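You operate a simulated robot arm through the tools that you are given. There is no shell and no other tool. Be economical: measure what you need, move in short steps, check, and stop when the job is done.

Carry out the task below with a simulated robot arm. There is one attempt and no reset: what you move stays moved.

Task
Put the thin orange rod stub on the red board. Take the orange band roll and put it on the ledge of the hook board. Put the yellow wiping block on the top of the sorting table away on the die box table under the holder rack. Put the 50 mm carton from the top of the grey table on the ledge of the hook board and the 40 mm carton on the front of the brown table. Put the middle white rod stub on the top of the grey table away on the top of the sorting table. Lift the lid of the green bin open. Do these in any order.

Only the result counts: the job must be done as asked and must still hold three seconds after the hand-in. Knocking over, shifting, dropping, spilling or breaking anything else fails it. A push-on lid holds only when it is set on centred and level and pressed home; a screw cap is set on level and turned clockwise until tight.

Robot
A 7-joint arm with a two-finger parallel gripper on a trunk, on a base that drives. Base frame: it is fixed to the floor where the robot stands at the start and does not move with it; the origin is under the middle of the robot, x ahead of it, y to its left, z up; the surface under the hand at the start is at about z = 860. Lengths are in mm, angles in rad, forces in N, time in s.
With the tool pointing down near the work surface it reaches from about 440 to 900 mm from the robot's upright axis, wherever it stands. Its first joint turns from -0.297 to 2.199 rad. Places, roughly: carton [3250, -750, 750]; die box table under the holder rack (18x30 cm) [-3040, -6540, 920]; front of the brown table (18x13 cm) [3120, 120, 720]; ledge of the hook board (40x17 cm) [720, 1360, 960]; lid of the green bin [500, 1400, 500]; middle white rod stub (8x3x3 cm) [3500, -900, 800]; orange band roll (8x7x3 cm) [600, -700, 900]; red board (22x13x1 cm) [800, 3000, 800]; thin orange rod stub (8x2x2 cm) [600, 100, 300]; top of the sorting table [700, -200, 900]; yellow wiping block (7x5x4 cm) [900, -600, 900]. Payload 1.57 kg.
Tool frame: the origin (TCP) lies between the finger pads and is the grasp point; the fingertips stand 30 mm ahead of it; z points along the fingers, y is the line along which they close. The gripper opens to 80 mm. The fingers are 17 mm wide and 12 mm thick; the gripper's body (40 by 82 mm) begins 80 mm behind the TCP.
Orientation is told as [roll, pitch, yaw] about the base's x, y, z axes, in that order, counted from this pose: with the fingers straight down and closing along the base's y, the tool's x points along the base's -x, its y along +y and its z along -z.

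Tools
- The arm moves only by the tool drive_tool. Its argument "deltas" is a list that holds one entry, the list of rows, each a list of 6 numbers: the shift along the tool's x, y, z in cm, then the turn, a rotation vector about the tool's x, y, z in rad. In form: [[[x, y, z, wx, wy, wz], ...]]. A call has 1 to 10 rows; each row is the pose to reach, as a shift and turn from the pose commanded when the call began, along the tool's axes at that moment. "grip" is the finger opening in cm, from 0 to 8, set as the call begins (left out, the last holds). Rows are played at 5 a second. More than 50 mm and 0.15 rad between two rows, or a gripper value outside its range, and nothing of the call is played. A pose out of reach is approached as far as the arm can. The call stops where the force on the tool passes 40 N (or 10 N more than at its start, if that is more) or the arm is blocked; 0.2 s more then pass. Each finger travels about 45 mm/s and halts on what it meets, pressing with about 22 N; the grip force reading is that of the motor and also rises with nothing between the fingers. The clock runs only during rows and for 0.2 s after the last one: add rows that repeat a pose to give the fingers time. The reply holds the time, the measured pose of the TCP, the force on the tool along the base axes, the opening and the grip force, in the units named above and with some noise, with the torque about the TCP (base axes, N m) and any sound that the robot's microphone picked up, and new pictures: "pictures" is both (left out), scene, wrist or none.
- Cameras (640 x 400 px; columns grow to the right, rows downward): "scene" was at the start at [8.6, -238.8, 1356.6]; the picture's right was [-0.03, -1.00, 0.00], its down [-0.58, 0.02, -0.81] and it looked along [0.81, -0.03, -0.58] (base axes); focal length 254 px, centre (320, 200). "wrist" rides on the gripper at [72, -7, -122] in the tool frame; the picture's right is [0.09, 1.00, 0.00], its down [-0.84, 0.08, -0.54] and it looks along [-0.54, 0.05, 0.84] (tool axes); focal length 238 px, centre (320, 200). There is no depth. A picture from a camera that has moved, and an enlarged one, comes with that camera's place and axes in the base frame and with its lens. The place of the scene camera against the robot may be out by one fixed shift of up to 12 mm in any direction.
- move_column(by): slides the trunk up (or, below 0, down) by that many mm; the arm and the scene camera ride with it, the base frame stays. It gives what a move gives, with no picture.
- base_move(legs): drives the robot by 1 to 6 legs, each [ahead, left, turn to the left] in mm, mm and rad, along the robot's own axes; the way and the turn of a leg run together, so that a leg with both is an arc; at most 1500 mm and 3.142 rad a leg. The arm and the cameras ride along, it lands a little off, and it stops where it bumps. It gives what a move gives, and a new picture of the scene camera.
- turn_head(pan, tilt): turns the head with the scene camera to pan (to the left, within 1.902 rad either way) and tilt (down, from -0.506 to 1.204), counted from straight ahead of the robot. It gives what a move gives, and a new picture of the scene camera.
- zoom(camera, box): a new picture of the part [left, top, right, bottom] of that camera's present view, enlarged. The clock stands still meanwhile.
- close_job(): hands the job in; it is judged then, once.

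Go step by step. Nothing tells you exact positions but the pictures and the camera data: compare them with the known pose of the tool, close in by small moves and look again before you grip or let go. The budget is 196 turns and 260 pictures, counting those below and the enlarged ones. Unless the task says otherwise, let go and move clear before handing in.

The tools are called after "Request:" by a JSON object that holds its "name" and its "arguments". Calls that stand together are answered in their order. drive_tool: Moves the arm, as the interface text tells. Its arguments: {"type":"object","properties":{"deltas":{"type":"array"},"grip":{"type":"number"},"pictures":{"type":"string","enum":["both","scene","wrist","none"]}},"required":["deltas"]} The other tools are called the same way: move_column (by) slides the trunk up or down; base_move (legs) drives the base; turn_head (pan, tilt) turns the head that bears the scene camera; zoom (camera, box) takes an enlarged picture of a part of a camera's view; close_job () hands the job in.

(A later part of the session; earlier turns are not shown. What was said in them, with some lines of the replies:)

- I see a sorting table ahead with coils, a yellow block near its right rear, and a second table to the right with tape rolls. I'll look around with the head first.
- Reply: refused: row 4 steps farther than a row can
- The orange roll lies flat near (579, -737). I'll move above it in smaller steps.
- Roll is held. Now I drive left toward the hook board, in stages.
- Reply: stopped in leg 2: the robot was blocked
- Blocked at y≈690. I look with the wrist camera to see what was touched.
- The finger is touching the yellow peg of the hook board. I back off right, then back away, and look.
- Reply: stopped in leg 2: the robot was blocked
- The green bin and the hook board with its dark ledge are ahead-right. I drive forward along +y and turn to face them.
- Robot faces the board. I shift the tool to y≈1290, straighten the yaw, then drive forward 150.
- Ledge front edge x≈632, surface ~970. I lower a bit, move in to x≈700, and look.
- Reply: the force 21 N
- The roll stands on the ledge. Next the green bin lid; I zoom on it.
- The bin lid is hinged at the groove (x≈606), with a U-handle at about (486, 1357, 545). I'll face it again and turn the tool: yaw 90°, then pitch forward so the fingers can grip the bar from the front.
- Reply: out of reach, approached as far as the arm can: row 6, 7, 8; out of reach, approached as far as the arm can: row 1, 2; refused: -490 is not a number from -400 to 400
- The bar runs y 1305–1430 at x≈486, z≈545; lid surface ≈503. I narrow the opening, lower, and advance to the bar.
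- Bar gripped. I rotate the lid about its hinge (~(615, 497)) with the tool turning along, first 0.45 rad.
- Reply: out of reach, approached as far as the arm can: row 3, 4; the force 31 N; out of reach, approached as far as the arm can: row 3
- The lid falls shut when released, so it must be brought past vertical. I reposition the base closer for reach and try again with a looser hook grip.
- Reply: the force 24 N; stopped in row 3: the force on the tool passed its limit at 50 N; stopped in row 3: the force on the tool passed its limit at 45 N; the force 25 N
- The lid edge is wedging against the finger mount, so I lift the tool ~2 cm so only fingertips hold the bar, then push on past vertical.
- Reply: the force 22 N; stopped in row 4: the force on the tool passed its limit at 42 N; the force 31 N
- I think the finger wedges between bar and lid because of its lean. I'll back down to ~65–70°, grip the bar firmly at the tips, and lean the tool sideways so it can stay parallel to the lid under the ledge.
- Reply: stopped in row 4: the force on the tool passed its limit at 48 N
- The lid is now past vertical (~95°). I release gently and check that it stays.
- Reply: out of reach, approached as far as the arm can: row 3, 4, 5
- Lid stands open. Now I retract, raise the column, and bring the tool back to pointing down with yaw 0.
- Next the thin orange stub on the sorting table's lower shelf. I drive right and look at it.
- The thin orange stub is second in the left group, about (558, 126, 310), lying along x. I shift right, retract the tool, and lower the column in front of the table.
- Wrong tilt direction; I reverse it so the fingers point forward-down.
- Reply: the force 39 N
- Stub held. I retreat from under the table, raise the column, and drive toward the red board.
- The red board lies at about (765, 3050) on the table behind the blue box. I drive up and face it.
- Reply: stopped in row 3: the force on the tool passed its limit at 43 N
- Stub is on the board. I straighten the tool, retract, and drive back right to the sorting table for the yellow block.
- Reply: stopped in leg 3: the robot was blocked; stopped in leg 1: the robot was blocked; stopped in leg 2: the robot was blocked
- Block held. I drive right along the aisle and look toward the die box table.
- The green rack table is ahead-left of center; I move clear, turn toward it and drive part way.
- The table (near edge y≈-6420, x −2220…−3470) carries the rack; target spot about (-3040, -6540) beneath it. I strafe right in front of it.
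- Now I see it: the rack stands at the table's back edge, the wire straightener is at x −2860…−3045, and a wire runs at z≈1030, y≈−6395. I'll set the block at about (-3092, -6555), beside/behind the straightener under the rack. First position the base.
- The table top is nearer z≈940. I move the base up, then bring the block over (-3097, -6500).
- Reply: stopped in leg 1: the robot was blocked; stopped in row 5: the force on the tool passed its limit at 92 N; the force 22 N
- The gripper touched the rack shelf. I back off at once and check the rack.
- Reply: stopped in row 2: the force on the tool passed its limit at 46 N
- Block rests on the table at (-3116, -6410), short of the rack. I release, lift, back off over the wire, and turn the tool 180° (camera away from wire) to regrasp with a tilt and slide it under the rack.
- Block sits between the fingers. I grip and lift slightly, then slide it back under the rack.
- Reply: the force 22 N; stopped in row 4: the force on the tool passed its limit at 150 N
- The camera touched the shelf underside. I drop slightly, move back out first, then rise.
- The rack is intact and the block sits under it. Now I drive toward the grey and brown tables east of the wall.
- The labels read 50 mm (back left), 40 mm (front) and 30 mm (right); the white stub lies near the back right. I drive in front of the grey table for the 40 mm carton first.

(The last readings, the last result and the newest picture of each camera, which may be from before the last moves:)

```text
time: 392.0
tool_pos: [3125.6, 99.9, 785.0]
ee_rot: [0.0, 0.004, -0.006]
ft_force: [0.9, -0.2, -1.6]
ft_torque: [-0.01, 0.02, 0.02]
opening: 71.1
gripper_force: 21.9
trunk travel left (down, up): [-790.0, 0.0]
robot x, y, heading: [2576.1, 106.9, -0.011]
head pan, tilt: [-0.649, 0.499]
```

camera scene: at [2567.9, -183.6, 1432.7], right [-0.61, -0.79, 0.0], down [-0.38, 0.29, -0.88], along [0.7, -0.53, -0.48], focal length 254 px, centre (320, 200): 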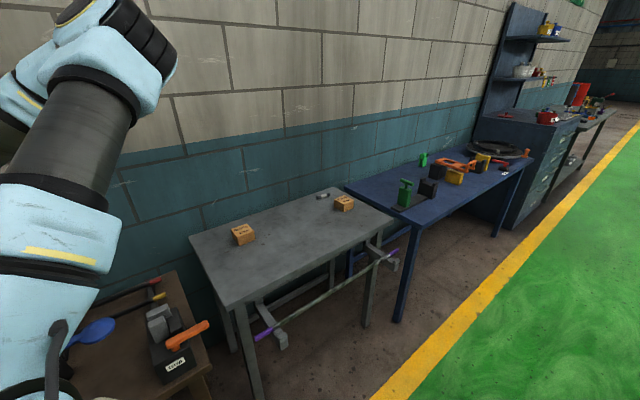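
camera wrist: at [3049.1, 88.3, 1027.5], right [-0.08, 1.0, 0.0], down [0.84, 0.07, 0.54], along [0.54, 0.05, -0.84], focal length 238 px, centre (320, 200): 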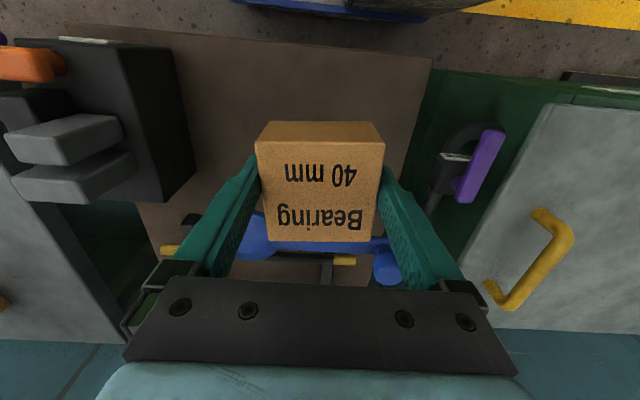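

Request:
{"name": "drive_tool", "arguments": {"deltas": [[[0, 0, 0.5, 0, 0, 0], [0, 0, 1, 0, 0, 0], [0, 0, 1.5, 0, 0, 0]]], "pictures": "none"}}

Request:
{"name": "drive_tool", "arguments": {"deltas": [[[0, 0, 0.4, 0, 0, 0], [0, 0, 0.8, 0, 0, 0], [0, 0, 1.2, 0, 0, 0]]], "pictures": "wrist"}}

```text
time: 392.8
tool_pos: [3124.2, 100.6, 769.2]
ee_rot: [-0.002, 0.003, -0.007]
ft_force: [-0.4, 0.1, -2.3]
ft_torque: [-0.01, 0.04, -0.05]
opening: 70.9
gripper_force: 21.8
trunk travel left (down, up): [-790.0, 0.0]
robot x, y, heading: [2579.2, 105.9, -0.006]
head pan, tilt: [-0.649, 0.499]
```

```text
time: 393.6
tool_pos: [3125.8, 101.2, 761.0]
ee_rot: [-0.002, 0.0, -0.007]
ft_force: [-4.9, -4.7, 27.0]
ft_torque: [-0.04, 0.34, 0.06]
opening: 70.7
gripper_force: 22.2
trunk travel left (down, up): [-790.0, 0.0]
robot x, y, heading: [2572.6, 107.9, -0.005]
head pan, tilt: [-0.649, 0.499]
stopped in row 3: the force on the tool passed its limit at 45 N (the readings are from after the stop); the commanded pose is now the measured one
camera wrist: at [3052.3, 95.5, 883.0], right [-0.09, 1.0, 0.0], down [0.84, 0.07, 0.54], along [0.54, 0.05, -0.84], focal length 238 px, centre (320, 200)
```

wrist: 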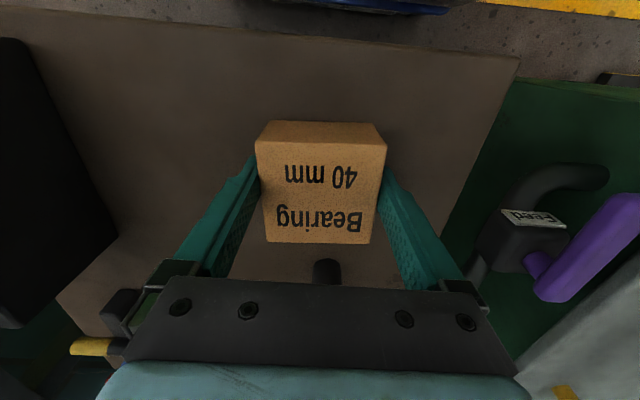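

Request:
{"name": "drive_tool", "arguments": {"deltas": [[[0, 0, -0.2, 0, 0, 0], [0, 0, -0.2, 0, 0, 0], [0, 0, -0.2, 0, 0, 0]]], "grip": 8, "pictures": "none"}}

Request:
{"name": "drive_tool", "arguments": {"deltas": [[[0, 0, -3, 0, 0, 0], [0, 0, -7, 0, 0, 0], [0, 0, -11.5, 0, 0, 0], [0, 0, -16, 0, 0, 0], [0, 0, -20.5, 0, 0, 0], [0, 0, -25, 0, 0, 0], [0, 0, -29, 0, 0, 0]]], "pictures": "wrist"}}

```text
time: 394.4
tool_pos: [3125.2, 101.7, 762.1]
ee_rot: [-0.002, 0.003, -0.009]
ft_force: [-0.6, -0.1, -0.4]
ft_torque: [0.0, 0.0, -0.01]
opening: 79.8
gripper_force: 0.1
trunk travel left (down, up): [-790.0, 0.0]
robot x, y, heading: [2575.6, 107.3, -0.005]
head pan, tilt: [-0.649, 0.499]
```

```text
time: 396.0
tool_pos: [3123.9, 103.8, 1049.0]
ee_rot: [-0.002, 0.001, -0.008]
ft_force: [-0.4, -0.2, -0.3]
ft_torque: [-0.02, 0.06, 0.01]
opening: 79.8
gripper_force: 0.0
trunk travel left (down, up): [-790.0, 0.0]
robot x, y, heading: [2576.4, 110.3, -0.009]
head pan, tilt: [-0.649, 0.499]
camera wrist: at [3052.4, 98.6, 1171.5], right [-0.09, 1.0, 0.0], down [0.84, 0.07, 0.54], along [0.54, 0.05, -0.84], focal length 238 px, centre (320, 200)
```

wrist: 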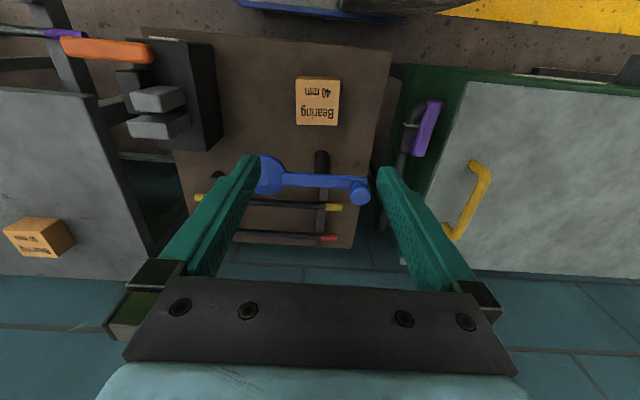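

40 mm carton placed. Next the 50 mm carton at about (3402, -445).

Request:
{"name": "base_move", "arguments": {"legs": [[0, -540, 0], [120, 0, 0]]}}

Request:
{"name": "drive_tool", "arguments": {"deltas": [[[-4.5, 0, 2, 0, 0, 0], [-9, 0, 4, 0, 0, 0], [-13.5, 0, 8, 0, 0, 0], [-15, 0, 11, 0, 0, 0]]], "pictures": "wrist"}}

```text
time: 399.9
tool_pos: [3187.1, -426.6, 1049.9]
ee_rot: [-0.001, 0.002, 0.003]
ft_force: [0.5, 0.4, 0.0]
ft_torque: [0.03, 0.0, -0.01]
opening: 80.1
gripper_force: 0.1
trunk travel left (down, up): [-790.0, 0.0]
robot x, y, heading: [2640.1, -430.5, 0.006]
head pan, tilt: [-0.649, 0.499]
stopped in leg 2: the robot was blocked; the commanded pose is now the measured one
camera scene: at [2633.1, -719.8, 1432.7], right [-0.6, -0.8, 0.0], down [-0.38, 0.29, -0.88], along [0.7, -0.53, -0.48], focal length 254 px, centre (320, 200)
```

scene: 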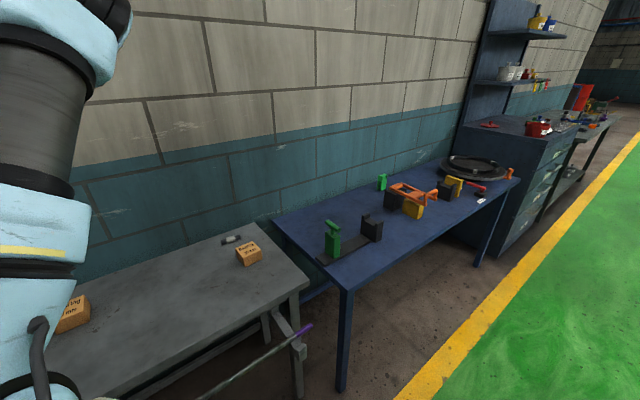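

```text
refused: row 3 steps farther than a row can; nothing moved
```

Request:
{"name": "drive_tool", "arguments": {"deltas": [[[-4.5, 0, 1, 0, 0, 0], [-9, -0.5, 2, 0, 0, 0], [-13.5, -1, 3, 0, 0, 0], [-18, -1.6, 4, 0, 0, 0], [-20, -1.8, 8, 0, 0, 0], [-20, -1.8, 12, 0, 0, 0]]], "pictures": "wrist"}}

```text
time: 401.3
tool_pos: [3388.1, -445.0, 928.9]
ee_rot: [-0.001, -0.001, 0.001]
ft_force: [0.6, 0.4, 0.5]
ft_torque: [0.03, -0.02, -0.04]
opening: 80.2
gripper_force: 0.1
trunk travel left (down, up): [-790.0, 0.0]
robot x, y, heading: [2638.6, -427.5, 0.003]
head pan, tilt: [-0.649, 0.499]
camera wrist: at [3316.1, -450.2, 1051.5], right [-0.09, 1.0, 0.0], down [0.84, 0.08, 0.54], along [0.54, 0.05, -0.84], focal length 238 px, centre (320, 200)
```

wrist: 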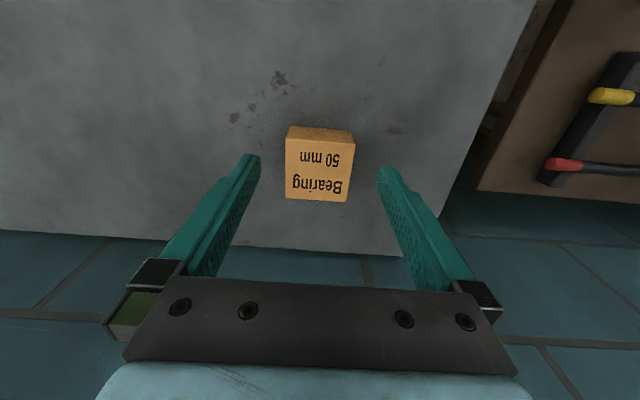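

Request:
{"name": "drive_tool", "arguments": {"deltas": [[[-3.3, 0.3, 2, 0, 0, 0], [-3.3, 0.3, 5, 0, 0, 0]]], "pictures": "wrist"}}

```text
time: 401.9
tool_pos: [3421.8, -440.5, 879.1]
ee_rot: [-0.003, 0.0, 0.001]
ft_force: [-0.6, 0.3, 0.2]
ft_torque: [-0.03, 0.01, 0.01]
opening: 79.9
gripper_force: 0.1
trunk travel left (down, up): [-790.0, 0.0]
robot x, y, heading: [2637.2, -430.6, 0.003]
head pan, tilt: [-0.649, 0.499]
camera wrist: at [3349.0, -446.9, 1001.2], right [-0.09, 1.0, 0.0], down [0.84, 0.08, 0.54], along [0.54, 0.05, -0.84], focal length 238 px, centre (320, 200)
```

wrist: 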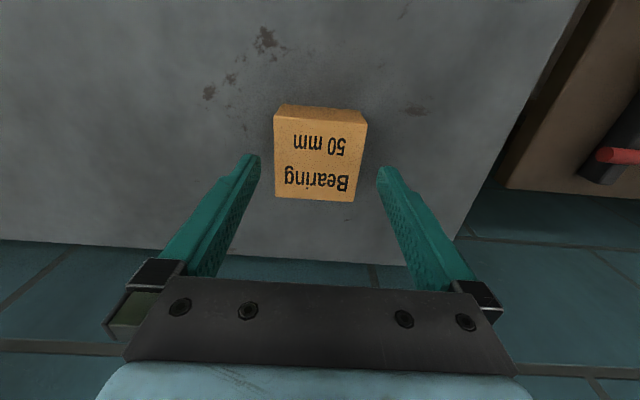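

Request:
{"name": "drive_tool", "arguments": {"deltas": [[[0, 0, 3, 0, 0, 0], [0, 0, 5.6, 0, 0, 0]]], "pictures": "none"}}

Request:
{"name": "drive_tool", "arguments": {"deltas": [[[0, 0, 0, 0, 0, 0], [0, 0, 0, 0, 0, 0], [0, 0, 0, 0, 0, 0]]], "grip": 5, "pictures": "wrist"}}

```text
time: 402.5
tool_pos: [3420.1, -441.0, 824.5]
ee_rot: [-0.002, 0.001, 0.001]
ft_force: [-0.4, -0.7, 0.4]
ft_torque: [0.03, 0.0, -0.02]
opening: 80.0
gripper_force: 0.0
trunk travel left (down, up): [-790.0, 0.0]
robot x, y, heading: [2637.7, -428.2, 0.001]
head pan, tilt: [-0.649, 0.499]
```

```text
time: 403.3
tool_pos: [3420.8, -439.9, 823.8]
ee_rot: [-0.001, 0.003, 0.002]
ft_force: [0.1, -1.4, 0.2]
ft_torque: [-0.1, -0.04, -0.02]
opening: 69.9
gripper_force: 21.8
trunk travel left (down, up): [-790.0, 0.0]
robot x, y, heading: [2636.9, -430.2, 0.002]
head pan, tilt: [-0.649, 0.499]
camera wrist: at [3348.1, -447.3, 945.7], right [-0.09, 1.0, 0.0], down [0.84, 0.08, 0.54], along [0.54, 0.05, -0.84], focal length 238 px, centre (320, 200)
```

wrist: 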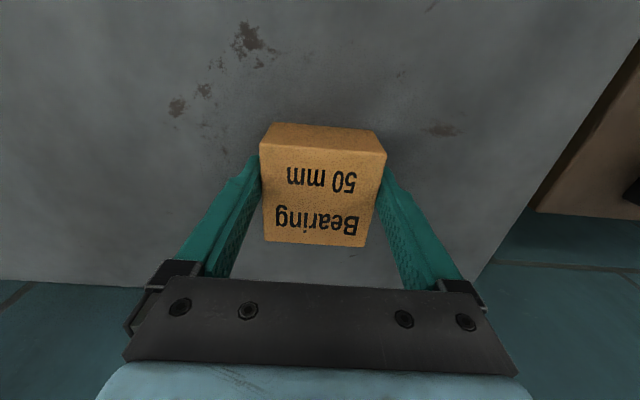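

Request:
{"name": "drive_tool", "arguments": {"deltas": [[[0, 0, -4.5, 0, 0, 0], [0, 0, -9, 0, 0, 0], [0, 0, -13.5, 0, 0, 0], [0, 0, -18, 0, 0, 0], [4.5, 0, -20, 0, 0, 0], [9, 0, -22, 0, 0, 0], [13.5, 0, -24, 0, 0, 0], [18, 0, -26, 0, 0, 0], [22, 0, -28, 0, 0, 0]]], "pictures": "none"}}

Request:
{"name": "base_move", "arguments": {"legs": [[-400, 0, 0], [0, -1350, 0], [0, -1350, 0], [-1200, 0, 0], [-1060, 0, 0]]}}

```text
time: 405.3
tool_pos: [3200.3, -440.9, 1101.4]
ee_rot: [-0.002, 0.002, 0.002]
ft_force: [-0.2, 0.5, -3.4]
ft_torque: [0.02, 0.05, 0.0]
opening: 69.8
gripper_force: 21.6
trunk travel left (down, up): [-790.0, 0.0]
robot x, y, heading: [2637.6, -427.8, 0.007]
head pan, tilt: [-0.649, 0.499]
```

```text
time: 430.9
tool_pos: [619.1, -3126.9, 1101.9]
ee_rot: [-0.003, 0.0, 0.036]
ft_force: [1.1, -0.8, -2.9]
ft_torque: [0.02, 0.04, 0.01]
opening: 69.7
gripper_force: 21.9
trunk travel left (down, up): [-790.0, 0.0]
robot x, y, heading: [57.5, -3130.6, 0.035]
head pan, tilt: [-0.649, 0.499]
camera scene: at [62.3, -3424.2, 1432.7], right [-0.57, -0.82, 0.0], down [-0.39, 0.28, -0.88], along [0.72, -0.5, -0.48], focal length 254 px, centre (320, 200)
```

scene: 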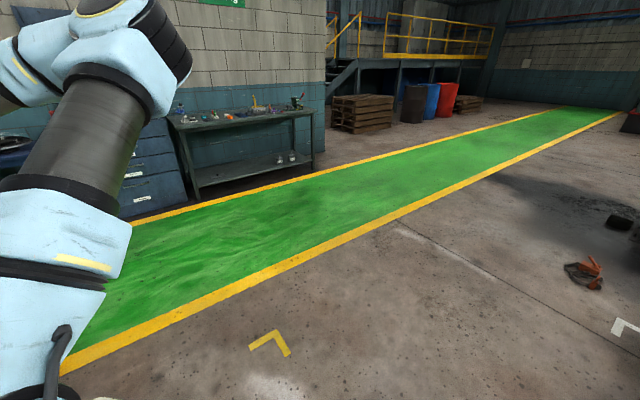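

Request:
{"name": "base_move", "arguments": {"legs": [[-80, 0, -0.035], [0, 1400, 0], [0, 1400, 0], [-70, 0, 0], [0, 800, 0]]}}

```text
time: 449.5
tool_pos: [489.3, 446.7, 1101.8]
ee_rot: [-0.002, 0.001, 0.004]
ft_force: [-0.8, 0.5, -3.5]
ft_torque: [0.0, 0.03, -0.03]
opening: 69.8
gripper_force: 22.5
trunk travel left (down, up): [-790.0, 0.0]
robot x, y, heading: [-68.5, 455.1, 0.009]
head pan, tilt: [-0.649, 0.499]
camera scene: at [-77.2, 166.9, 1432.7], right [-0.6, -0.8, 0.0], down [-0.38, 0.29, -0.88], along [0.7, -0.53, -0.48], focal length 254 px, centre (320, 200)
```

scene: 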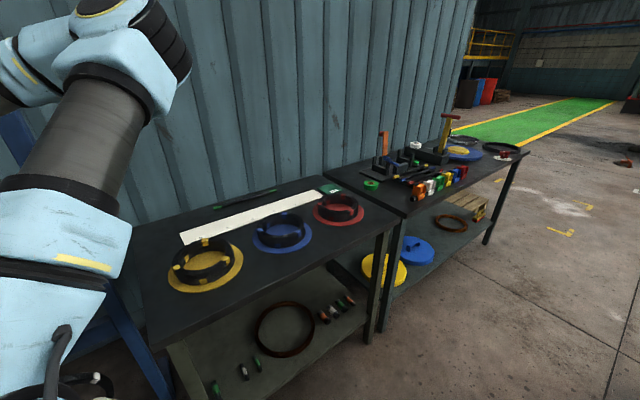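

Request:
{"name": "base_move", "arguments": {"legs": [[-80, 0, -0.009], [0, 960, 0], [120, 0, 0]]}}

Request:
{"name": "drive_tool", "arguments": {"deltas": [[[-2, 1.5, 0, 0, 0, 0], [-4, 3, 0, 0, 0, 0]]], "pictures": "wrist"}}

```text
time: 456.1
tool_pos: [530.8, 1408.1, 1100.8]
ee_rot: [-0.003, 0.0, 0.003]
ft_force: [-0.3, 0.0, -3.4]
ft_torque: [-0.01, 0.02, -0.01]
opening: 69.5
gripper_force: 22.0
trunk travel left (down, up): [-790.0, 0.0]
robot x, y, heading: [-32.3, 1418.3, 0.001]
head pan, tilt: [-0.649, 0.499]
camera scene: at [-36.7, 1129.2, 1432.7], right [-0.6, -0.8, 0.0], down [-0.38, 0.29, -0.88], along [0.7, -0.53, -0.48], focal length 254 px, centre (320, 200)
```

scene: 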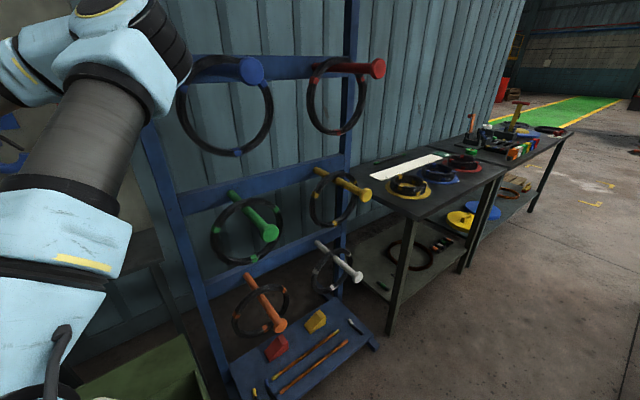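

```text
time: 456.6
tool_pos: [569.0, 1437.7, 1101.4]
ee_rot: [-0.002, 0.003, 0.003]
ft_force: [0.8, -1.4, -3.2]
ft_torque: [0.02, 0.01, -0.02]
opening: 69.7
gripper_force: 21.3
trunk travel left (down, up): [-790.0, 0.0]
robot x, y, heading: [-33.9, 1420.9, 0.008]
head pan, tilt: [-0.649, 0.499]
camera wrist: at [497.8, 1431.9, 1223.0], right [-0.1, 1.0, 0.0], down [0.84, 0.08, 0.54], along [0.54, 0.05, -0.84], focal length 238 px, centre (320, 200)
```

wrist: 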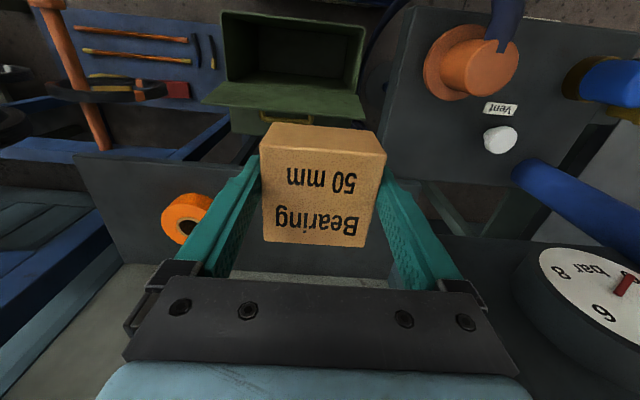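

Request:
{"name": "drive_tool", "arguments": {"deltas": [[[-3, -0.6, 2, 0, 0, 0], [-6.5, -1.2, 4, 0, 0, 0], [-10.5, -1.8, 4.5, 0, 0, 0], [-11.6, -1.8, 5.5, 0, 0, 0]]], "pictures": "wrist"}}

```text
time: 457.6
tool_pos: [688.2, 1420.0, 1046.0]
ee_rot: [-0.002, 0.0, 0.001]
ft_force: [0.7, -0.4, -2.5]
ft_torque: [-0.02, 0.05, -0.01]
opening: 69.9
gripper_force: 21.6
trunk travel left (down, up): [-790.0, 0.0]
robot x, y, heading: [-31.4, 1422.3, 0.003]
head pan, tilt: [-0.649, 0.499]
camera wrist: at [615.6, 1413.3, 1167.7], right [-0.1, 1.0, 0.0], down [0.84, 0.08, 0.54], along [0.54, 0.05, -0.84], focal length 238 px, centre (320, 200)
```

wrist: 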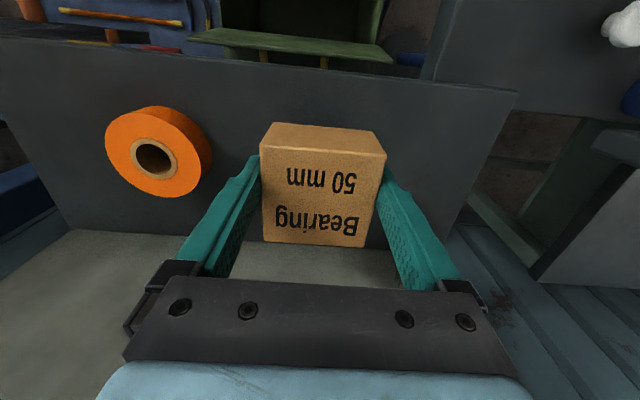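

Request:
{"name": "drive_tool", "arguments": {"deltas": [[[0, 0, 1.5, 0, 0, 0], [0, 0, 2.8, 0, 0, 0], [0, 0, 3.2, 0, 0, 0], [0, 0, 3.6, 0, 0, 0]]], "pictures": "none"}}

Request:
{"name": "drive_tool", "arguments": {"deltas": [[[0, 0, 0.3, 0, 0, 0], [0, 0, 0.6, 0, 0, 0], [0, 0, 0.9, 0, 0, 0]]], "pictures": "none"}}

```text
time: 458.6
tool_pos: [685.2, 1420.6, 1009.9]
ee_rot: [-0.001, 0.002, 0.003]
ft_force: [0.0, 1.6, -3.7]
ft_torque: [0.03, 0.01, 0.0]
opening: 69.6
gripper_force: 22.3
trunk travel left (down, up): [-790.0, 0.0]
robot x, y, heading: [-28.4, 1420.7, 0.011]
head pan, tilt: [-0.649, 0.499]
```

```text
time: 459.5
tool_pos: [688.8, 1421.6, 1006.1]
ee_rot: [0.0, -0.005, 0.002]
ft_force: [-3.3, -3.3, 18.4]
ft_torque: [-0.14, 0.73, 0.08]
opening: 69.3
gripper_force: 22.0
trunk travel left (down, up): [-790.0, 0.0]
robot x, y, heading: [-32.2, 1420.1, 0.003]
head pan, tilt: [-0.649, 0.499]
stopped in row 3: the force on the tool passed its limit at 44 N (the readings are from after the stop); the commanded pose is now the measured one
```

Contact with the ledge. I release and lift away.

Request:
{"name": "drive_tool", "arguments": {"deltas": [[[0, 0, -0.2, 0, 0, 0], [0, 0, -0.2, 0, 0, 0], [0, 0, -0.2, 0, 0, 0]]], "grip": 8, "pictures": "none"}}

Request:
{"name": "drive_tool", "arguments": {"deltas": [[[0, 0, -3, 0, 0, 0], [0, 0, -7, 0, 0, 0], [4, 0, -9, 0, 0, 0], [8, 0, -9, 0, 0, 0], [12, 0, -9, 0, 0, 0], [16, 0, -9, 0, 0, 0]]], "pictures": "wrist"}}

```text
time: 460.3
tool_pos: [688.1, 1420.5, 1005.4]
ee_rot: [0.0, -0.003, 0.005]
ft_force: [0.3, -0.1, 0.0]
ft_torque: [-0.02, 0.0, -0.01]
opening: 79.7
gripper_force: 0.0
trunk travel left (down, up): [-790.0, 0.0]
robot x, y, heading: [-30.5, 1419.0, 0.002]
head pan, tilt: [-0.649, 0.499]
```

```text
time: 461.7
tool_pos: [528.7, 1419.6, 1096.1]
ee_rot: [0.001, -0.003, 0.005]
ft_force: [-0.9, 0.5, -0.6]
ft_torque: [-0.02, 0.0, 0.01]
opening: 80.0
gripper_force: 0.0
trunk travel left (down, up): [-790.0, 0.0]
robot x, y, heading: [-30.2, 1418.4, 0.01]
head pan, tilt: [-0.649, 0.499]
camera wrist: at [456.1, 1413.7, 1217.5], right [-0.09, 1.0, 0.0], down [0.83, 0.08, 0.55], along [0.54, 0.05, -0.84], focal length 238 px, centre (320, 200)
```

wrist: 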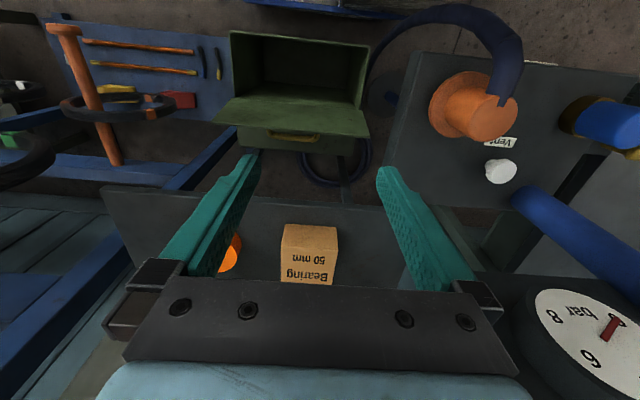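

50 mm carton is on the ledge. Now back around for the white stub.

Request:
{"name": "base_move", "arguments": {"legs": [[-120, 0, -0.01], [0, -960, 0], [95, 0, 0], [0, -1200, 0], [0, -1400, 0], [0, -1000, 0]]}}

Request:
{"name": "base_move", "arguments": {"legs": [[1200, 0, 0], [1100, 0, 0], [0, 1300, 0], [0, 1000, 0]]}}

```text
time: 485.2
tool_pos: [438.0, -3143.6, 1096.5]
ee_rot: [0.002, -0.004, -0.048]
ft_force: [0.3, 0.0, 0.2]
ft_torque: [0.0, -0.02, 0.01]
opening: 80.0
gripper_force: 0.0
trunk travel left (down, up): [-790.0, 0.0]
robot x, y, heading: [-122.9, -3116.2, -0.046]
head pan, tilt: [-0.649, 0.499]
camera scene: at [-140.2, -3405.3, 1432.7], right [-0.64, -0.77, 0.0], down [-0.37, 0.31, -0.88], along [0.67, -0.56, -0.48], focal length 254 px, centre (320, 200)
```

scene: 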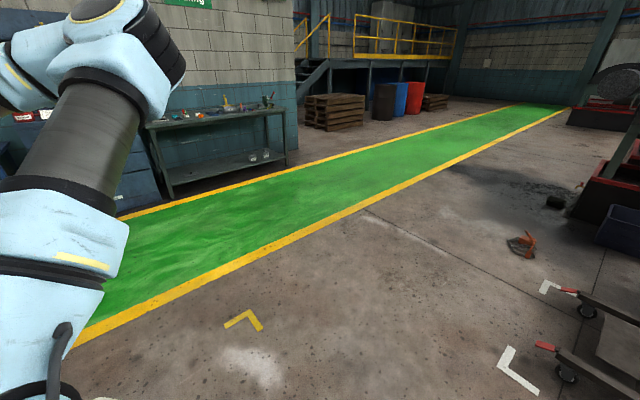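

```text
time: 507.5
tool_pos: [2822.5, -926.3, 1095.6]
ee_rot: [0.001, -0.004, -0.014]
ft_force: [0.5, -0.6, -0.5]
ft_torque: [-0.01, -0.03, -0.01]
opening: 80.1
gripper_force: 0.1
trunk travel left (down, up): [-790.0, 0.0]
robot x, y, heading: [2262.9, -912.4, -0.014]
head pan, tilt: [-0.649, 0.499]
camera scene: at [2252.5, -1205.8, 1432.7], right [-0.61, -0.79, 0.0], down [-0.38, 0.29, -0.88], along [0.69, -0.54, -0.48], focal length 254 px, centre (320, 200)
```

scene: 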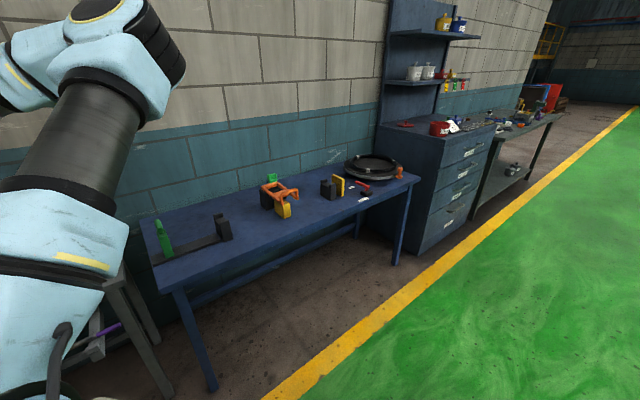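

Request:
{"name": "base_move", "arguments": {"legs": [[385, 0, 0.014]]}}

Request:
{"name": "drive_tool", "arguments": {"deltas": [[[0, 0, 0, 0, 0, 0.15], [0, 0, 0, 0, 0, 0.3], [0, 0, 0, 0, 0, 0.45], [0, 0, 0, 0, 0, 0.6], [0, 0, 0, 0, 0, 0.75], [0, 0, 0, 0, 0, 0.9], [0, 0, 0, 0, 0, 1.05], [0, 0, 0, 0, 0, 1.2], [0, 0, 0, 0, 0, 1.35], [0, 0, 0, 0, 0, 1.5]]], "grip": 5.5, "pictures": "none"}}

Request:
{"name": "drive_tool", "arguments": {"deltas": [[[0, 4, 0, 0, 0, 0.07], [0, 8, 0, 0, 0, 0.07], [0, 12, 0, 0, 0, 0.07], [0, 16, 0, 0, 0, 0.07], [0, 20, 1, 0, 0, 0.07], [0, 24, 2, 0, 0, 0.07]]], "pictures": "wrist"}}

```text
time: 509.9
tool_pos: [3205.6, -919.2, 1096.4]
ee_rot: [0.0, -0.004, 0.0]
ft_force: [0.3, 0.5, -0.6]
ft_torque: [0.01, 0.01, 0.0]
opening: 79.9
gripper_force: 0.1
trunk travel left (down, up): [-790.0, 0.0]
robot x, y, heading: [2647.7, -919.5, 0.002]
head pan, tilt: [-0.649, 0.499]
camera scene: at [2640.0, -1207.9, 1432.7], right [-0.6, -0.8, 0.0], down [-0.38, 0.29, -0.88], along [0.7, -0.53, -0.48], focal length 254 px, centre (320, 200)
```

scene: 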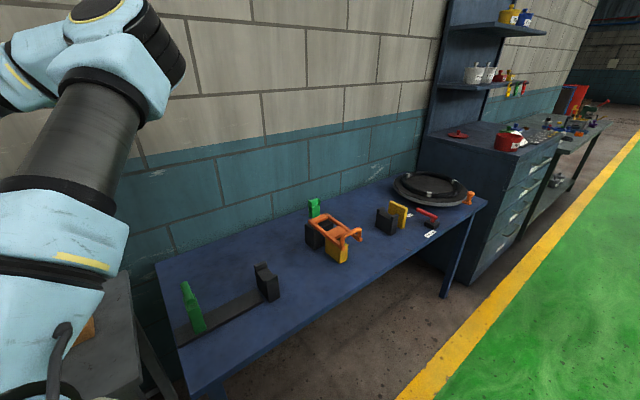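

```text
time: 512.1
tool_pos: [3205.9, -919.2, 1095.2]
ee_rot: [0.004, 0.0, -1.503]
ft_force: [1.0, 0.3, -0.3]
ft_torque: [0.01, 0.02, -0.03]
opening: 54.6
gripper_force: 0.0
trunk travel left (down, up): [-790.0, 0.0]
robot x, y, heading: [2648.9, -913.4, 0.0]
head pan, tilt: [-0.649, 0.499]
```

```text
time: 513.5
tool_pos: [3446.7, -901.9, 1078.5]
ee_rot: [0.004, -0.001, -1.57]
ft_force: [-1.2, -0.4, 0.5]
ft_torque: [0.02, 0.0, 0.0]
opening: 55.2
gripper_force: 0.0
trunk travel left (down, up): [-790.0, 0.0]
robot x, y, heading: [2645.0, -915.7, 0.003]
head pan, tilt: [-0.649, 0.499]
camera wrist: at [3439.7, -828.5, 1199.3], right [1.0, 0.09, 0.0], down [0.08, -0.84, 0.54], along [0.05, -0.54, -0.84], focal length 238 px, centre (320, 200)
```

wrist: 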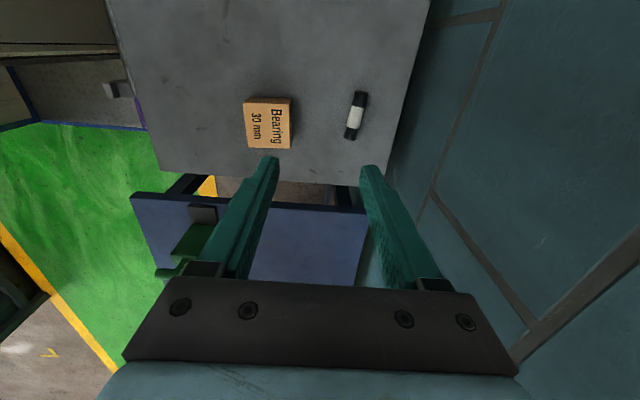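

Request:
{"name": "drive_tool", "arguments": {"deltas": [[[-0.8, 3, 3, 0, 0, 0], [-1.7, 5.8, 6, 0, 0, 0], [-1.7, 5.8, 10.5, 0, 0, 0], [-1.7, 5.8, 15, 0, 0, 0], [-1.7, 5.8, 19.5, 0, 0, 0]]], "pictures": "wrist"}}

```text
time: 514.7
tool_pos: [3504.7, -919.4, 882.9]
ee_rot: [0.006, -0.001, -1.571]
ft_force: [0.2, -0.1, 0.0]
ft_torque: [0.03, 0.0, 0.0]
opening: 55.0
gripper_force: 0.0
trunk travel left (down, up): [-790.0, 0.0]
robot x, y, heading: [2646.8, -914.7, 0.005]
head pan, tilt: [-0.649, 0.499]
camera wrist: at [3497.8, -847.4, 1004.0], right [1.0, 0.09, 0.0], down [0.08, -0.84, 0.54], along [0.05, -0.54, -0.84], focal length 238 px, centre (320, 200)
```

wrist: 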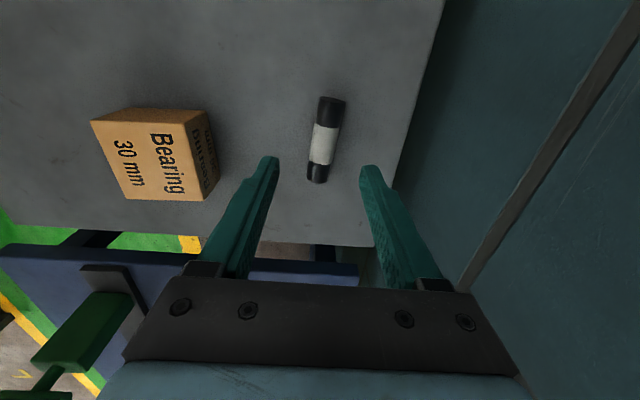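

Request:
{"name": "drive_tool", "arguments": {"deltas": [[[0.2, 0.3, 3.5, 0, 0, 0], [0.2, 0.3, 6, 0, 0, 0], [0.2, 0.3, 6.6, 0, 0, 0]]], "pictures": "wrist"}}

```text
time: 515.5
tool_pos: [3507.9, -915.9, 815.9]
ee_rot: [0.004, 0.002, -1.571]
ft_force: [0.7, 0.8, -0.4]
ft_torque: [0.01, -0.03, -0.01]
opening: 54.9
gripper_force: 0.1
trunk travel left (down, up): [-790.0, 0.0]
robot x, y, heading: [2645.3, -916.0, 0.002]
head pan, tilt: [-0.649, 0.499]
camera wrist: at [3499.9, -843.9, 937.9], right [1.0, 0.09, 0.0], down [0.08, -0.84, 0.54], along [0.05, -0.54, -0.84], focal length 238 px, centre (320, 200)
```

wrist: 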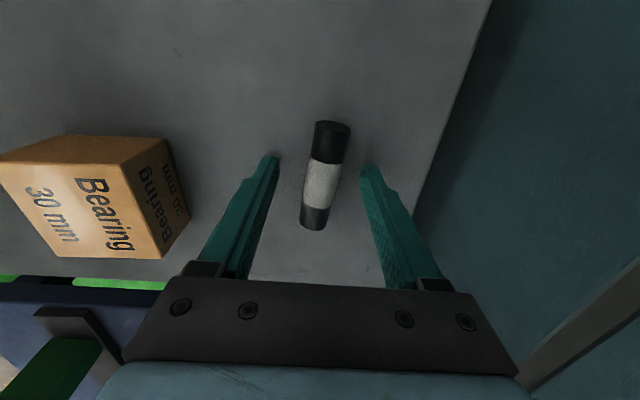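

Request:
{"name": "drive_tool", "arguments": {"deltas": [[[0, 0.1, 0.8, 0, 0, 0], [0, 0.1, 1.5, 0, 0, 0], [0, 0.1, 2.1, 0, 0, 0]]], "pictures": "wrist"}}

```text
time: 516.1
tool_pos: [3510.6, -916.7, 810.4]
ee_rot: [0.009, 0.003, -1.571]
ft_force: [-7.1, -2.1, 16.6]
ft_torque: [-0.16, 0.85, 0.07]
opening: 61.0
gripper_force: 4.0
trunk travel left (down, up): [-790.0, 0.0]
robot x, y, heading: [2646.2, -917.6, 0.004]
head pan, tilt: [-0.649, 0.499]
stopped in row 3: the force on the tool passed its limit at 47 N (the readings are from after the stop); the commanded pose is now the measured one
camera wrist: at [3503.4, -844.4, 931.9], right [1.0, 0.09, 0.01], down [0.07, -0.84, 0.54], along [0.06, -0.54, -0.84], focal length 238 px, centre (320, 200)
```

wrist: 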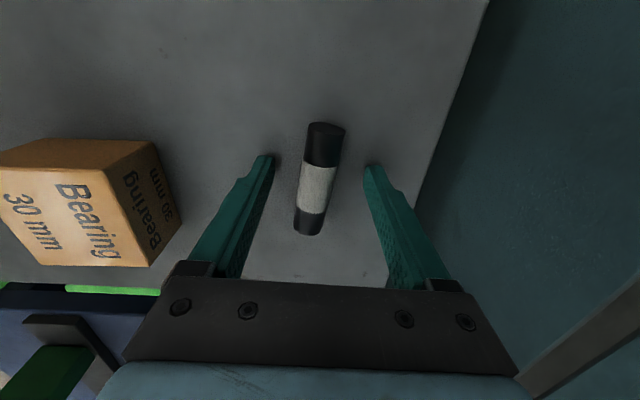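

Request:
{"name": "drive_tool", "arguments": {"deltas": [[[0, -0.3, -0.3, 0, 0, 0], [0, -0.4, -0.4, 0, 0, 0]]], "grip": 5, "pictures": "none"}}

Request:
{"name": "drive_tool", "arguments": {"deltas": [[[0, 0, 0, 0, 0, 0], [0, 0, 0, 0, 0, 0], [0, 0, 0, 0, 0, 0], [0, 0, 0, 0, 0, 0]]], "grip": 1, "pictures": "wrist"}}

```text
time: 516.7
tool_pos: [3507.0, -916.9, 809.9]
ee_rot: [0.01, 0.003, -1.573]
ft_force: [-0.3, -0.6, 0.4]
ft_torque: [-0.02, 0.02, 0.01]
opening: 50.1
gripper_force: 0.1
trunk travel left (down, up): [-790.0, 0.0]
robot x, y, heading: [2648.9, -912.8, 0.001]
head pan, tilt: [-0.649, 0.499]
```

```text
time: 517.7
tool_pos: [3506.8, -917.9, 812.1]
ee_rot: [0.008, 0.003, -1.572]
ft_force: [0.4, 0.2, 0.4]
ft_torque: [0.01, -0.02, 0.01]
opening: 22.2
gripper_force: 22.1
trunk travel left (down, up): [-790.0, 0.0]
robot x, y, heading: [2646.9, -916.4, -0.003]
head pan, tilt: [-0.649, 0.499]
camera wrist: at [3500.0, -844.8, 933.1], right [1.0, 0.09, 0.01], down [0.07, -0.84, 0.54], along [0.06, -0.54, -0.84], focal length 238 px, centre (320, 200)
```

wrist: 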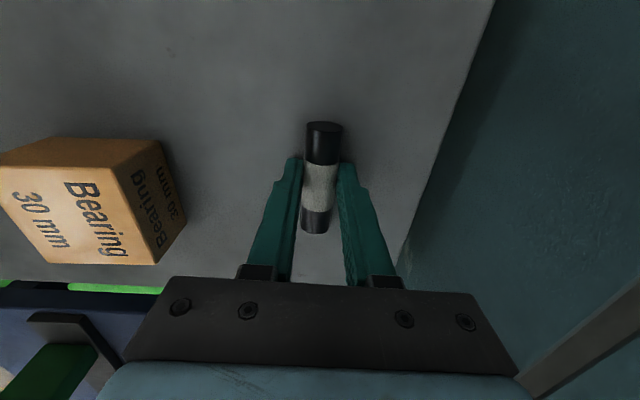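

Stub gripped. Lift, retract, and drive back around to the sorting table.

Request:
{"name": "drive_tool", "arguments": {"deltas": [[[0, 0, -4.5, 0, 0, 0], [0, 0, -9, 0, 0, 0], [0, 0, -13.5, 0, 0, 0], [0, 0, -18, 0, 0, 0], [0, -4.5, -20, 0, 0, 0], [0, -9, -22, 0, 0, 0], [0, -13.5, -24, 0, 0, 0], [0, -18, -26, 0, 0, 0], [0, -22.5, -27, 0, 0, 0], [0, -27, -28, 0, 0, 0]]], "pictures": "wrist"}}

Request:
{"name": "base_move", "arguments": {"legs": [[-400, 0, 0], [0, -1200, 0], [0, -1050, 0], [-1200, 0, 0], [-1100, 0, 0]]}}

```text
time: 519.9
tool_pos: [3235.0, -919.1, 1087.4]
ee_rot: [0.008, 0.002, -1.572]
ft_force: [0.3, 0.0, -1.8]
ft_torque: [0.04, 0.02, 0.02]
opening: 22.0
gripper_force: 21.8
trunk travel left (down, up): [-790.0, 0.0]
robot x, y, heading: [2646.6, -918.2, 0.005]
head pan, tilt: [-0.649, 0.499]
camera wrist: at [3227.6, -847.3, 1209.4], right [1.0, 0.09, 0.01], down [0.07, -0.84, 0.54], along [0.06, -0.54, -0.84], focal length 238 px, centre (320, 200)
```

wrist: 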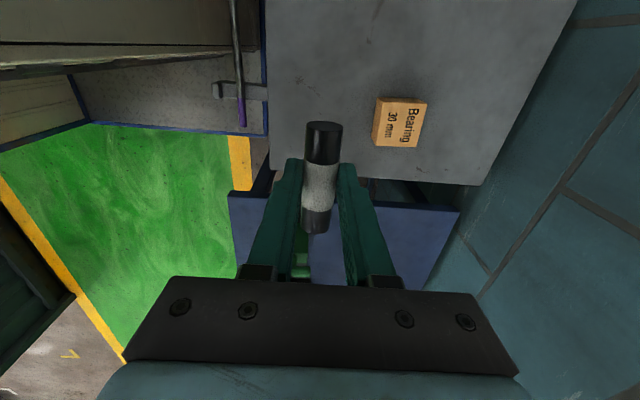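

```text
time: 544.1
tool_pos: [528.0, -3165.5, 1088.6]
ee_rot: [0.009, 0.002, -1.557]
ft_force: [0.3, -0.4, -2.4]
ft_torque: [0.0, -0.03, 0.04]
opening: 22.1
gripper_force: 22.0
trunk travel left (down, up): [-790.0, 0.0]
robot x, y, heading: [-58.4, -3174.3, 0.015]
head pan, tilt: [-0.649, 0.499]
camera scene: at [-62.6, -3463.5, 1432.7], right [-0.59, -0.81, 0.0], down [-0.39, 0.28, -0.88], along [0.71, -0.52, -0.48], focal length 254 px, centre (320, 200)
```

scene: 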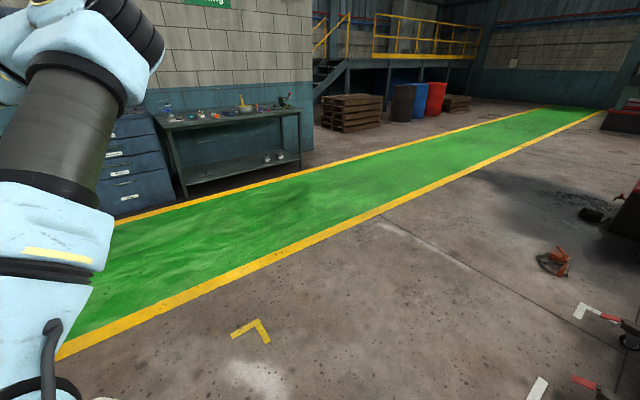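

Request:
{"name": "base_move", "arguments": {"legs": [[0, 0, -0.015], [0, 1430, 0], [0, 1420, 0]]}}

Request:
{"name": "drive_tool", "arguments": {"deltas": [[[0, 0, 1, 0, 0, 0]]], "pictures": "wrist"}}

```text
time: 558.0
tool_pos: [515.3, -363.0, 1087.4]
ee_rot: [0.009, 0.001, -1.582]
ft_force: [-0.2, 0.1, -1.5]
ft_torque: [0.02, -0.03, 0.0]
opening: 22.1
gripper_force: 22.2
trunk travel left (down, up): [-790.0, 0.0]
robot x, y, heading: [-76.2, -357.5, -0.009]
head pan, tilt: [-0.649, 0.499]
camera scene: at [-82.5, -645.9, 1432.7], right [-0.61, -0.79, 0.0], down [-0.38, 0.29, -0.88], along [0.69, -0.54, -0.48], focal length 254 px, centre (320, 200)
```

scene: 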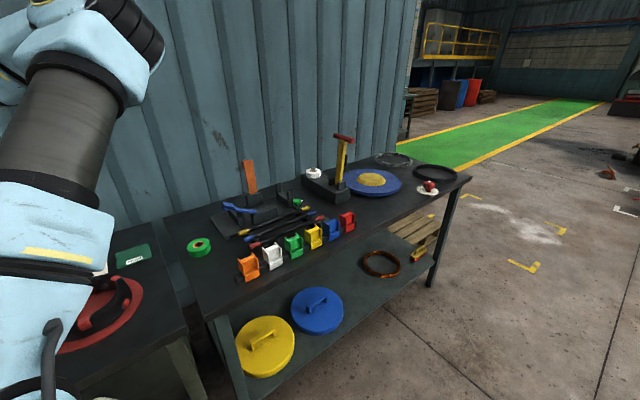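

```text
time: 558.5
tool_pos: [515.6, -362.9, 1078.7]
ee_rot: [0.01, 0.001, -1.584]
ft_force: [-0.6, 0.1, -2.9]
ft_torque: [-0.01, 0.03, 0.03]
opening: 22.2
gripper_force: 22.0
trunk travel left (down, up): [-790.0, 0.0]
robot x, y, heading: [-74.3, -354.8, -0.01]
head pan, tilt: [-0.649, 0.499]
camera wrist: at [509.3, -290.6, 1199.9], right [1.0, 0.08, 0.01], down [0.06, -0.84, 0.54], along [0.05, -0.54, -0.84], focal length 238 px, centre (320, 200)
```

wrist: 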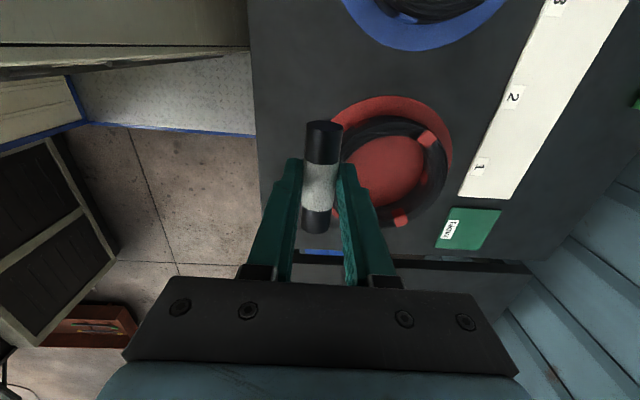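

Request:
{"name": "drive_tool", "arguments": {"deltas": [[[2.6, -1.7, 2, 0, 0, 0], [5.2, -3.3, 4, 0, 0, 0], [5.2, -3.3, 8.5, 0, 0, 0], [5.2, -3.3, 13, 0, 0, 0], [5.2, -3.3, 16, 0, 0, 0]]], "pictures": "wrist"}}

```text
time: 559.6
tool_pos: [486.7, -310.1, 917.2]
ee_rot: [0.009, 0.002, -1.583]
ft_force: [0.6, 0.6, -3.6]
ft_torque: [0.02, -0.02, 0.03]
opening: 22.1
gripper_force: 21.7
trunk travel left (down, up): [-790.0, 0.0]
robot x, y, heading: [-74.9, -356.2, -0.011]
head pan, tilt: [-0.649, 0.499]
camera wrist: at [480.1, -238.1, 1039.0], right [1.0, 0.08, 0.01], down [0.06, -0.84, 0.54], along [0.05, -0.54, -0.84], focal length 238 px, centre (320, 200)
```

wrist: 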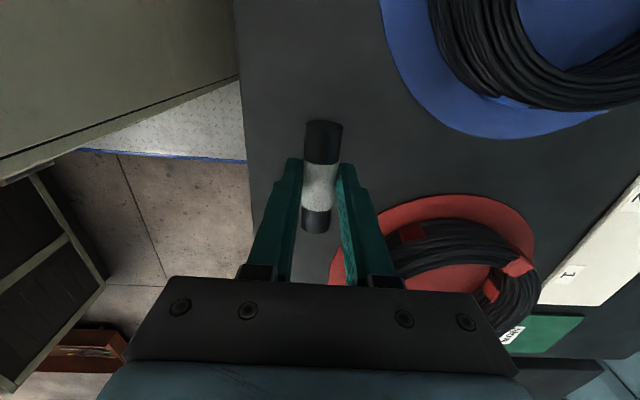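

Request:
{"name": "drive_tool", "arguments": {"deltas": [[[0, 0, 1, 0, 0, 0], [0, 0, 1.8, 0, 0, 0], [0, 0, 2.2, 0, 0, 0], [0, 0, 2.6, 0, 0, 0], [0, 0, 2.9, 0, 0, 0], [0, 0, 3.2, 0, 0, 0]]], "pictures": "none"}}

```text
time: 561.1
tool_pos: [485.5, -310.9, 891.7]
ee_rot: [0.014, 0.005, -1.582]
ft_force: [-7.5, -6.0, 29.5]
ft_torque: [-0.05, 0.72, 0.16]
opening: 21.9
gripper_force: 22.5
trunk travel left (down, up): [-790.0, 0.0]
robot x, y, heading: [-75.2, -352.1, -0.01]
head pan, tilt: [-0.649, 0.499]
stopped in row 6: the force on the tool passed its limit at 48 N (the readings are from after the stop); the commanded pose is now the measured one
```

Request:
{"name": "drive_tool", "arguments": {"deltas": [[[0, 0, -0.25, 0, 0, 0], [0, 0, -0.25, 0, 0, 0], [0, 0, -0.25, 0, 0, 0]]], "grip": 4, "pictures": "none"}}

Request:
{"name": "drive_tool", "arguments": {"deltas": [[[0, 0, -3, 0, 0, 0], [0, 0, -7, 0, 0, 0], [0, 0, -11, 0, 0, 0], [0, 0, -15, 0, 0, 0], [0, 0, -18, 0, 0, 0]]], "pictures": "wrist"}}

```text
time: 561.9
tool_pos: [486.1, -311.2, 891.0]
ee_rot: [0.013, 0.003, -1.582]
ft_force: [0.4, -0.1, -1.0]
ft_torque: [-0.03, -0.01, 0.02]
opening: 40.1
gripper_force: 0.1
trunk travel left (down, up): [-790.0, 0.0]
robot x, y, heading: [-70.8, -358.9, -0.012]
head pan, tilt: [-0.649, 0.499]
```

```text
time: 563.1
tool_pos: [484.1, -310.2, 1073.0]
ee_rot: [0.011, 0.001, -1.58]
ft_force: [0.2, 0.0, -0.5]
ft_torque: [-0.01, 0.03, -0.02]
opening: 40.0
gripper_force: 0.0
trunk travel left (down, up): [-790.0, 0.0]
robot x, y, heading: [-70.9, -357.6, -0.01]
head pan, tilt: [-0.649, 0.499]
camera wrist: at [475.8, -238.7, 1194.0], right [1.0, 0.08, 0.01], down [0.06, -0.84, 0.54], along [0.05, -0.54, -0.84], focal length 238 px, centre (320, 200)
```

wrist: 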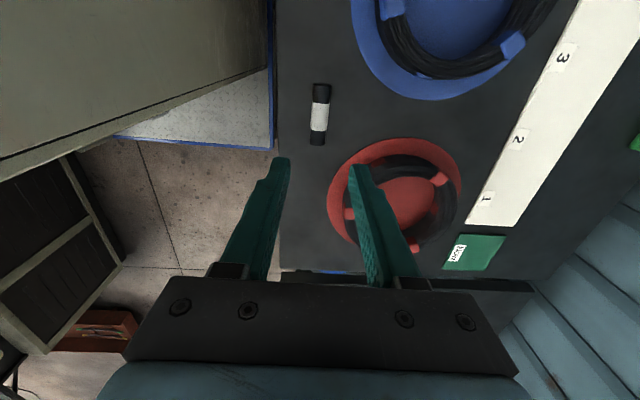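

Request:
{"name": "close_job", "arguments": {}}

```text
The job is handed in.
```

I did all seven parts of the task, and the job is handed in with the gripper empty and clear of everything. I saw each item in its place after letting go. I did not look again at the orange stub or the 40 mm carton after driving away from them.

- **Thin orange rod stub:** on the red board. The fingertips pressed the board while I let go, and it may have shifted by a few millimetres.
- **Orange band roll and 50 mm carton:** both on the ledge of the hook board.
- **Yellow wiping block:** on the die box table under the holder rack. I judged the spot from the position you gave.
- **40 mm carton:** on the front of the brown table.
- **Middle white rod stub:** on the front of the top of the sorting table. It was the only white stub I saw on the grey table.
- **Green bin lid:** open past vertical. It first fell shut from part way, so I lifted it a second time. It was still open when I passed it much later.

**Contacts with other things:**
- **Holder rack:** I bumped it twice while placing the yellow block. The force readings peaked at about 92 N and 150 N. The rack and its holders stood as before when I looked.
- **Hook board:** a finger touched the yellow peg early on. Nothing appeared to have moved.
- **Base:** it stopped several times against tables and machinery while driving. I saw no sign that anything had moved.
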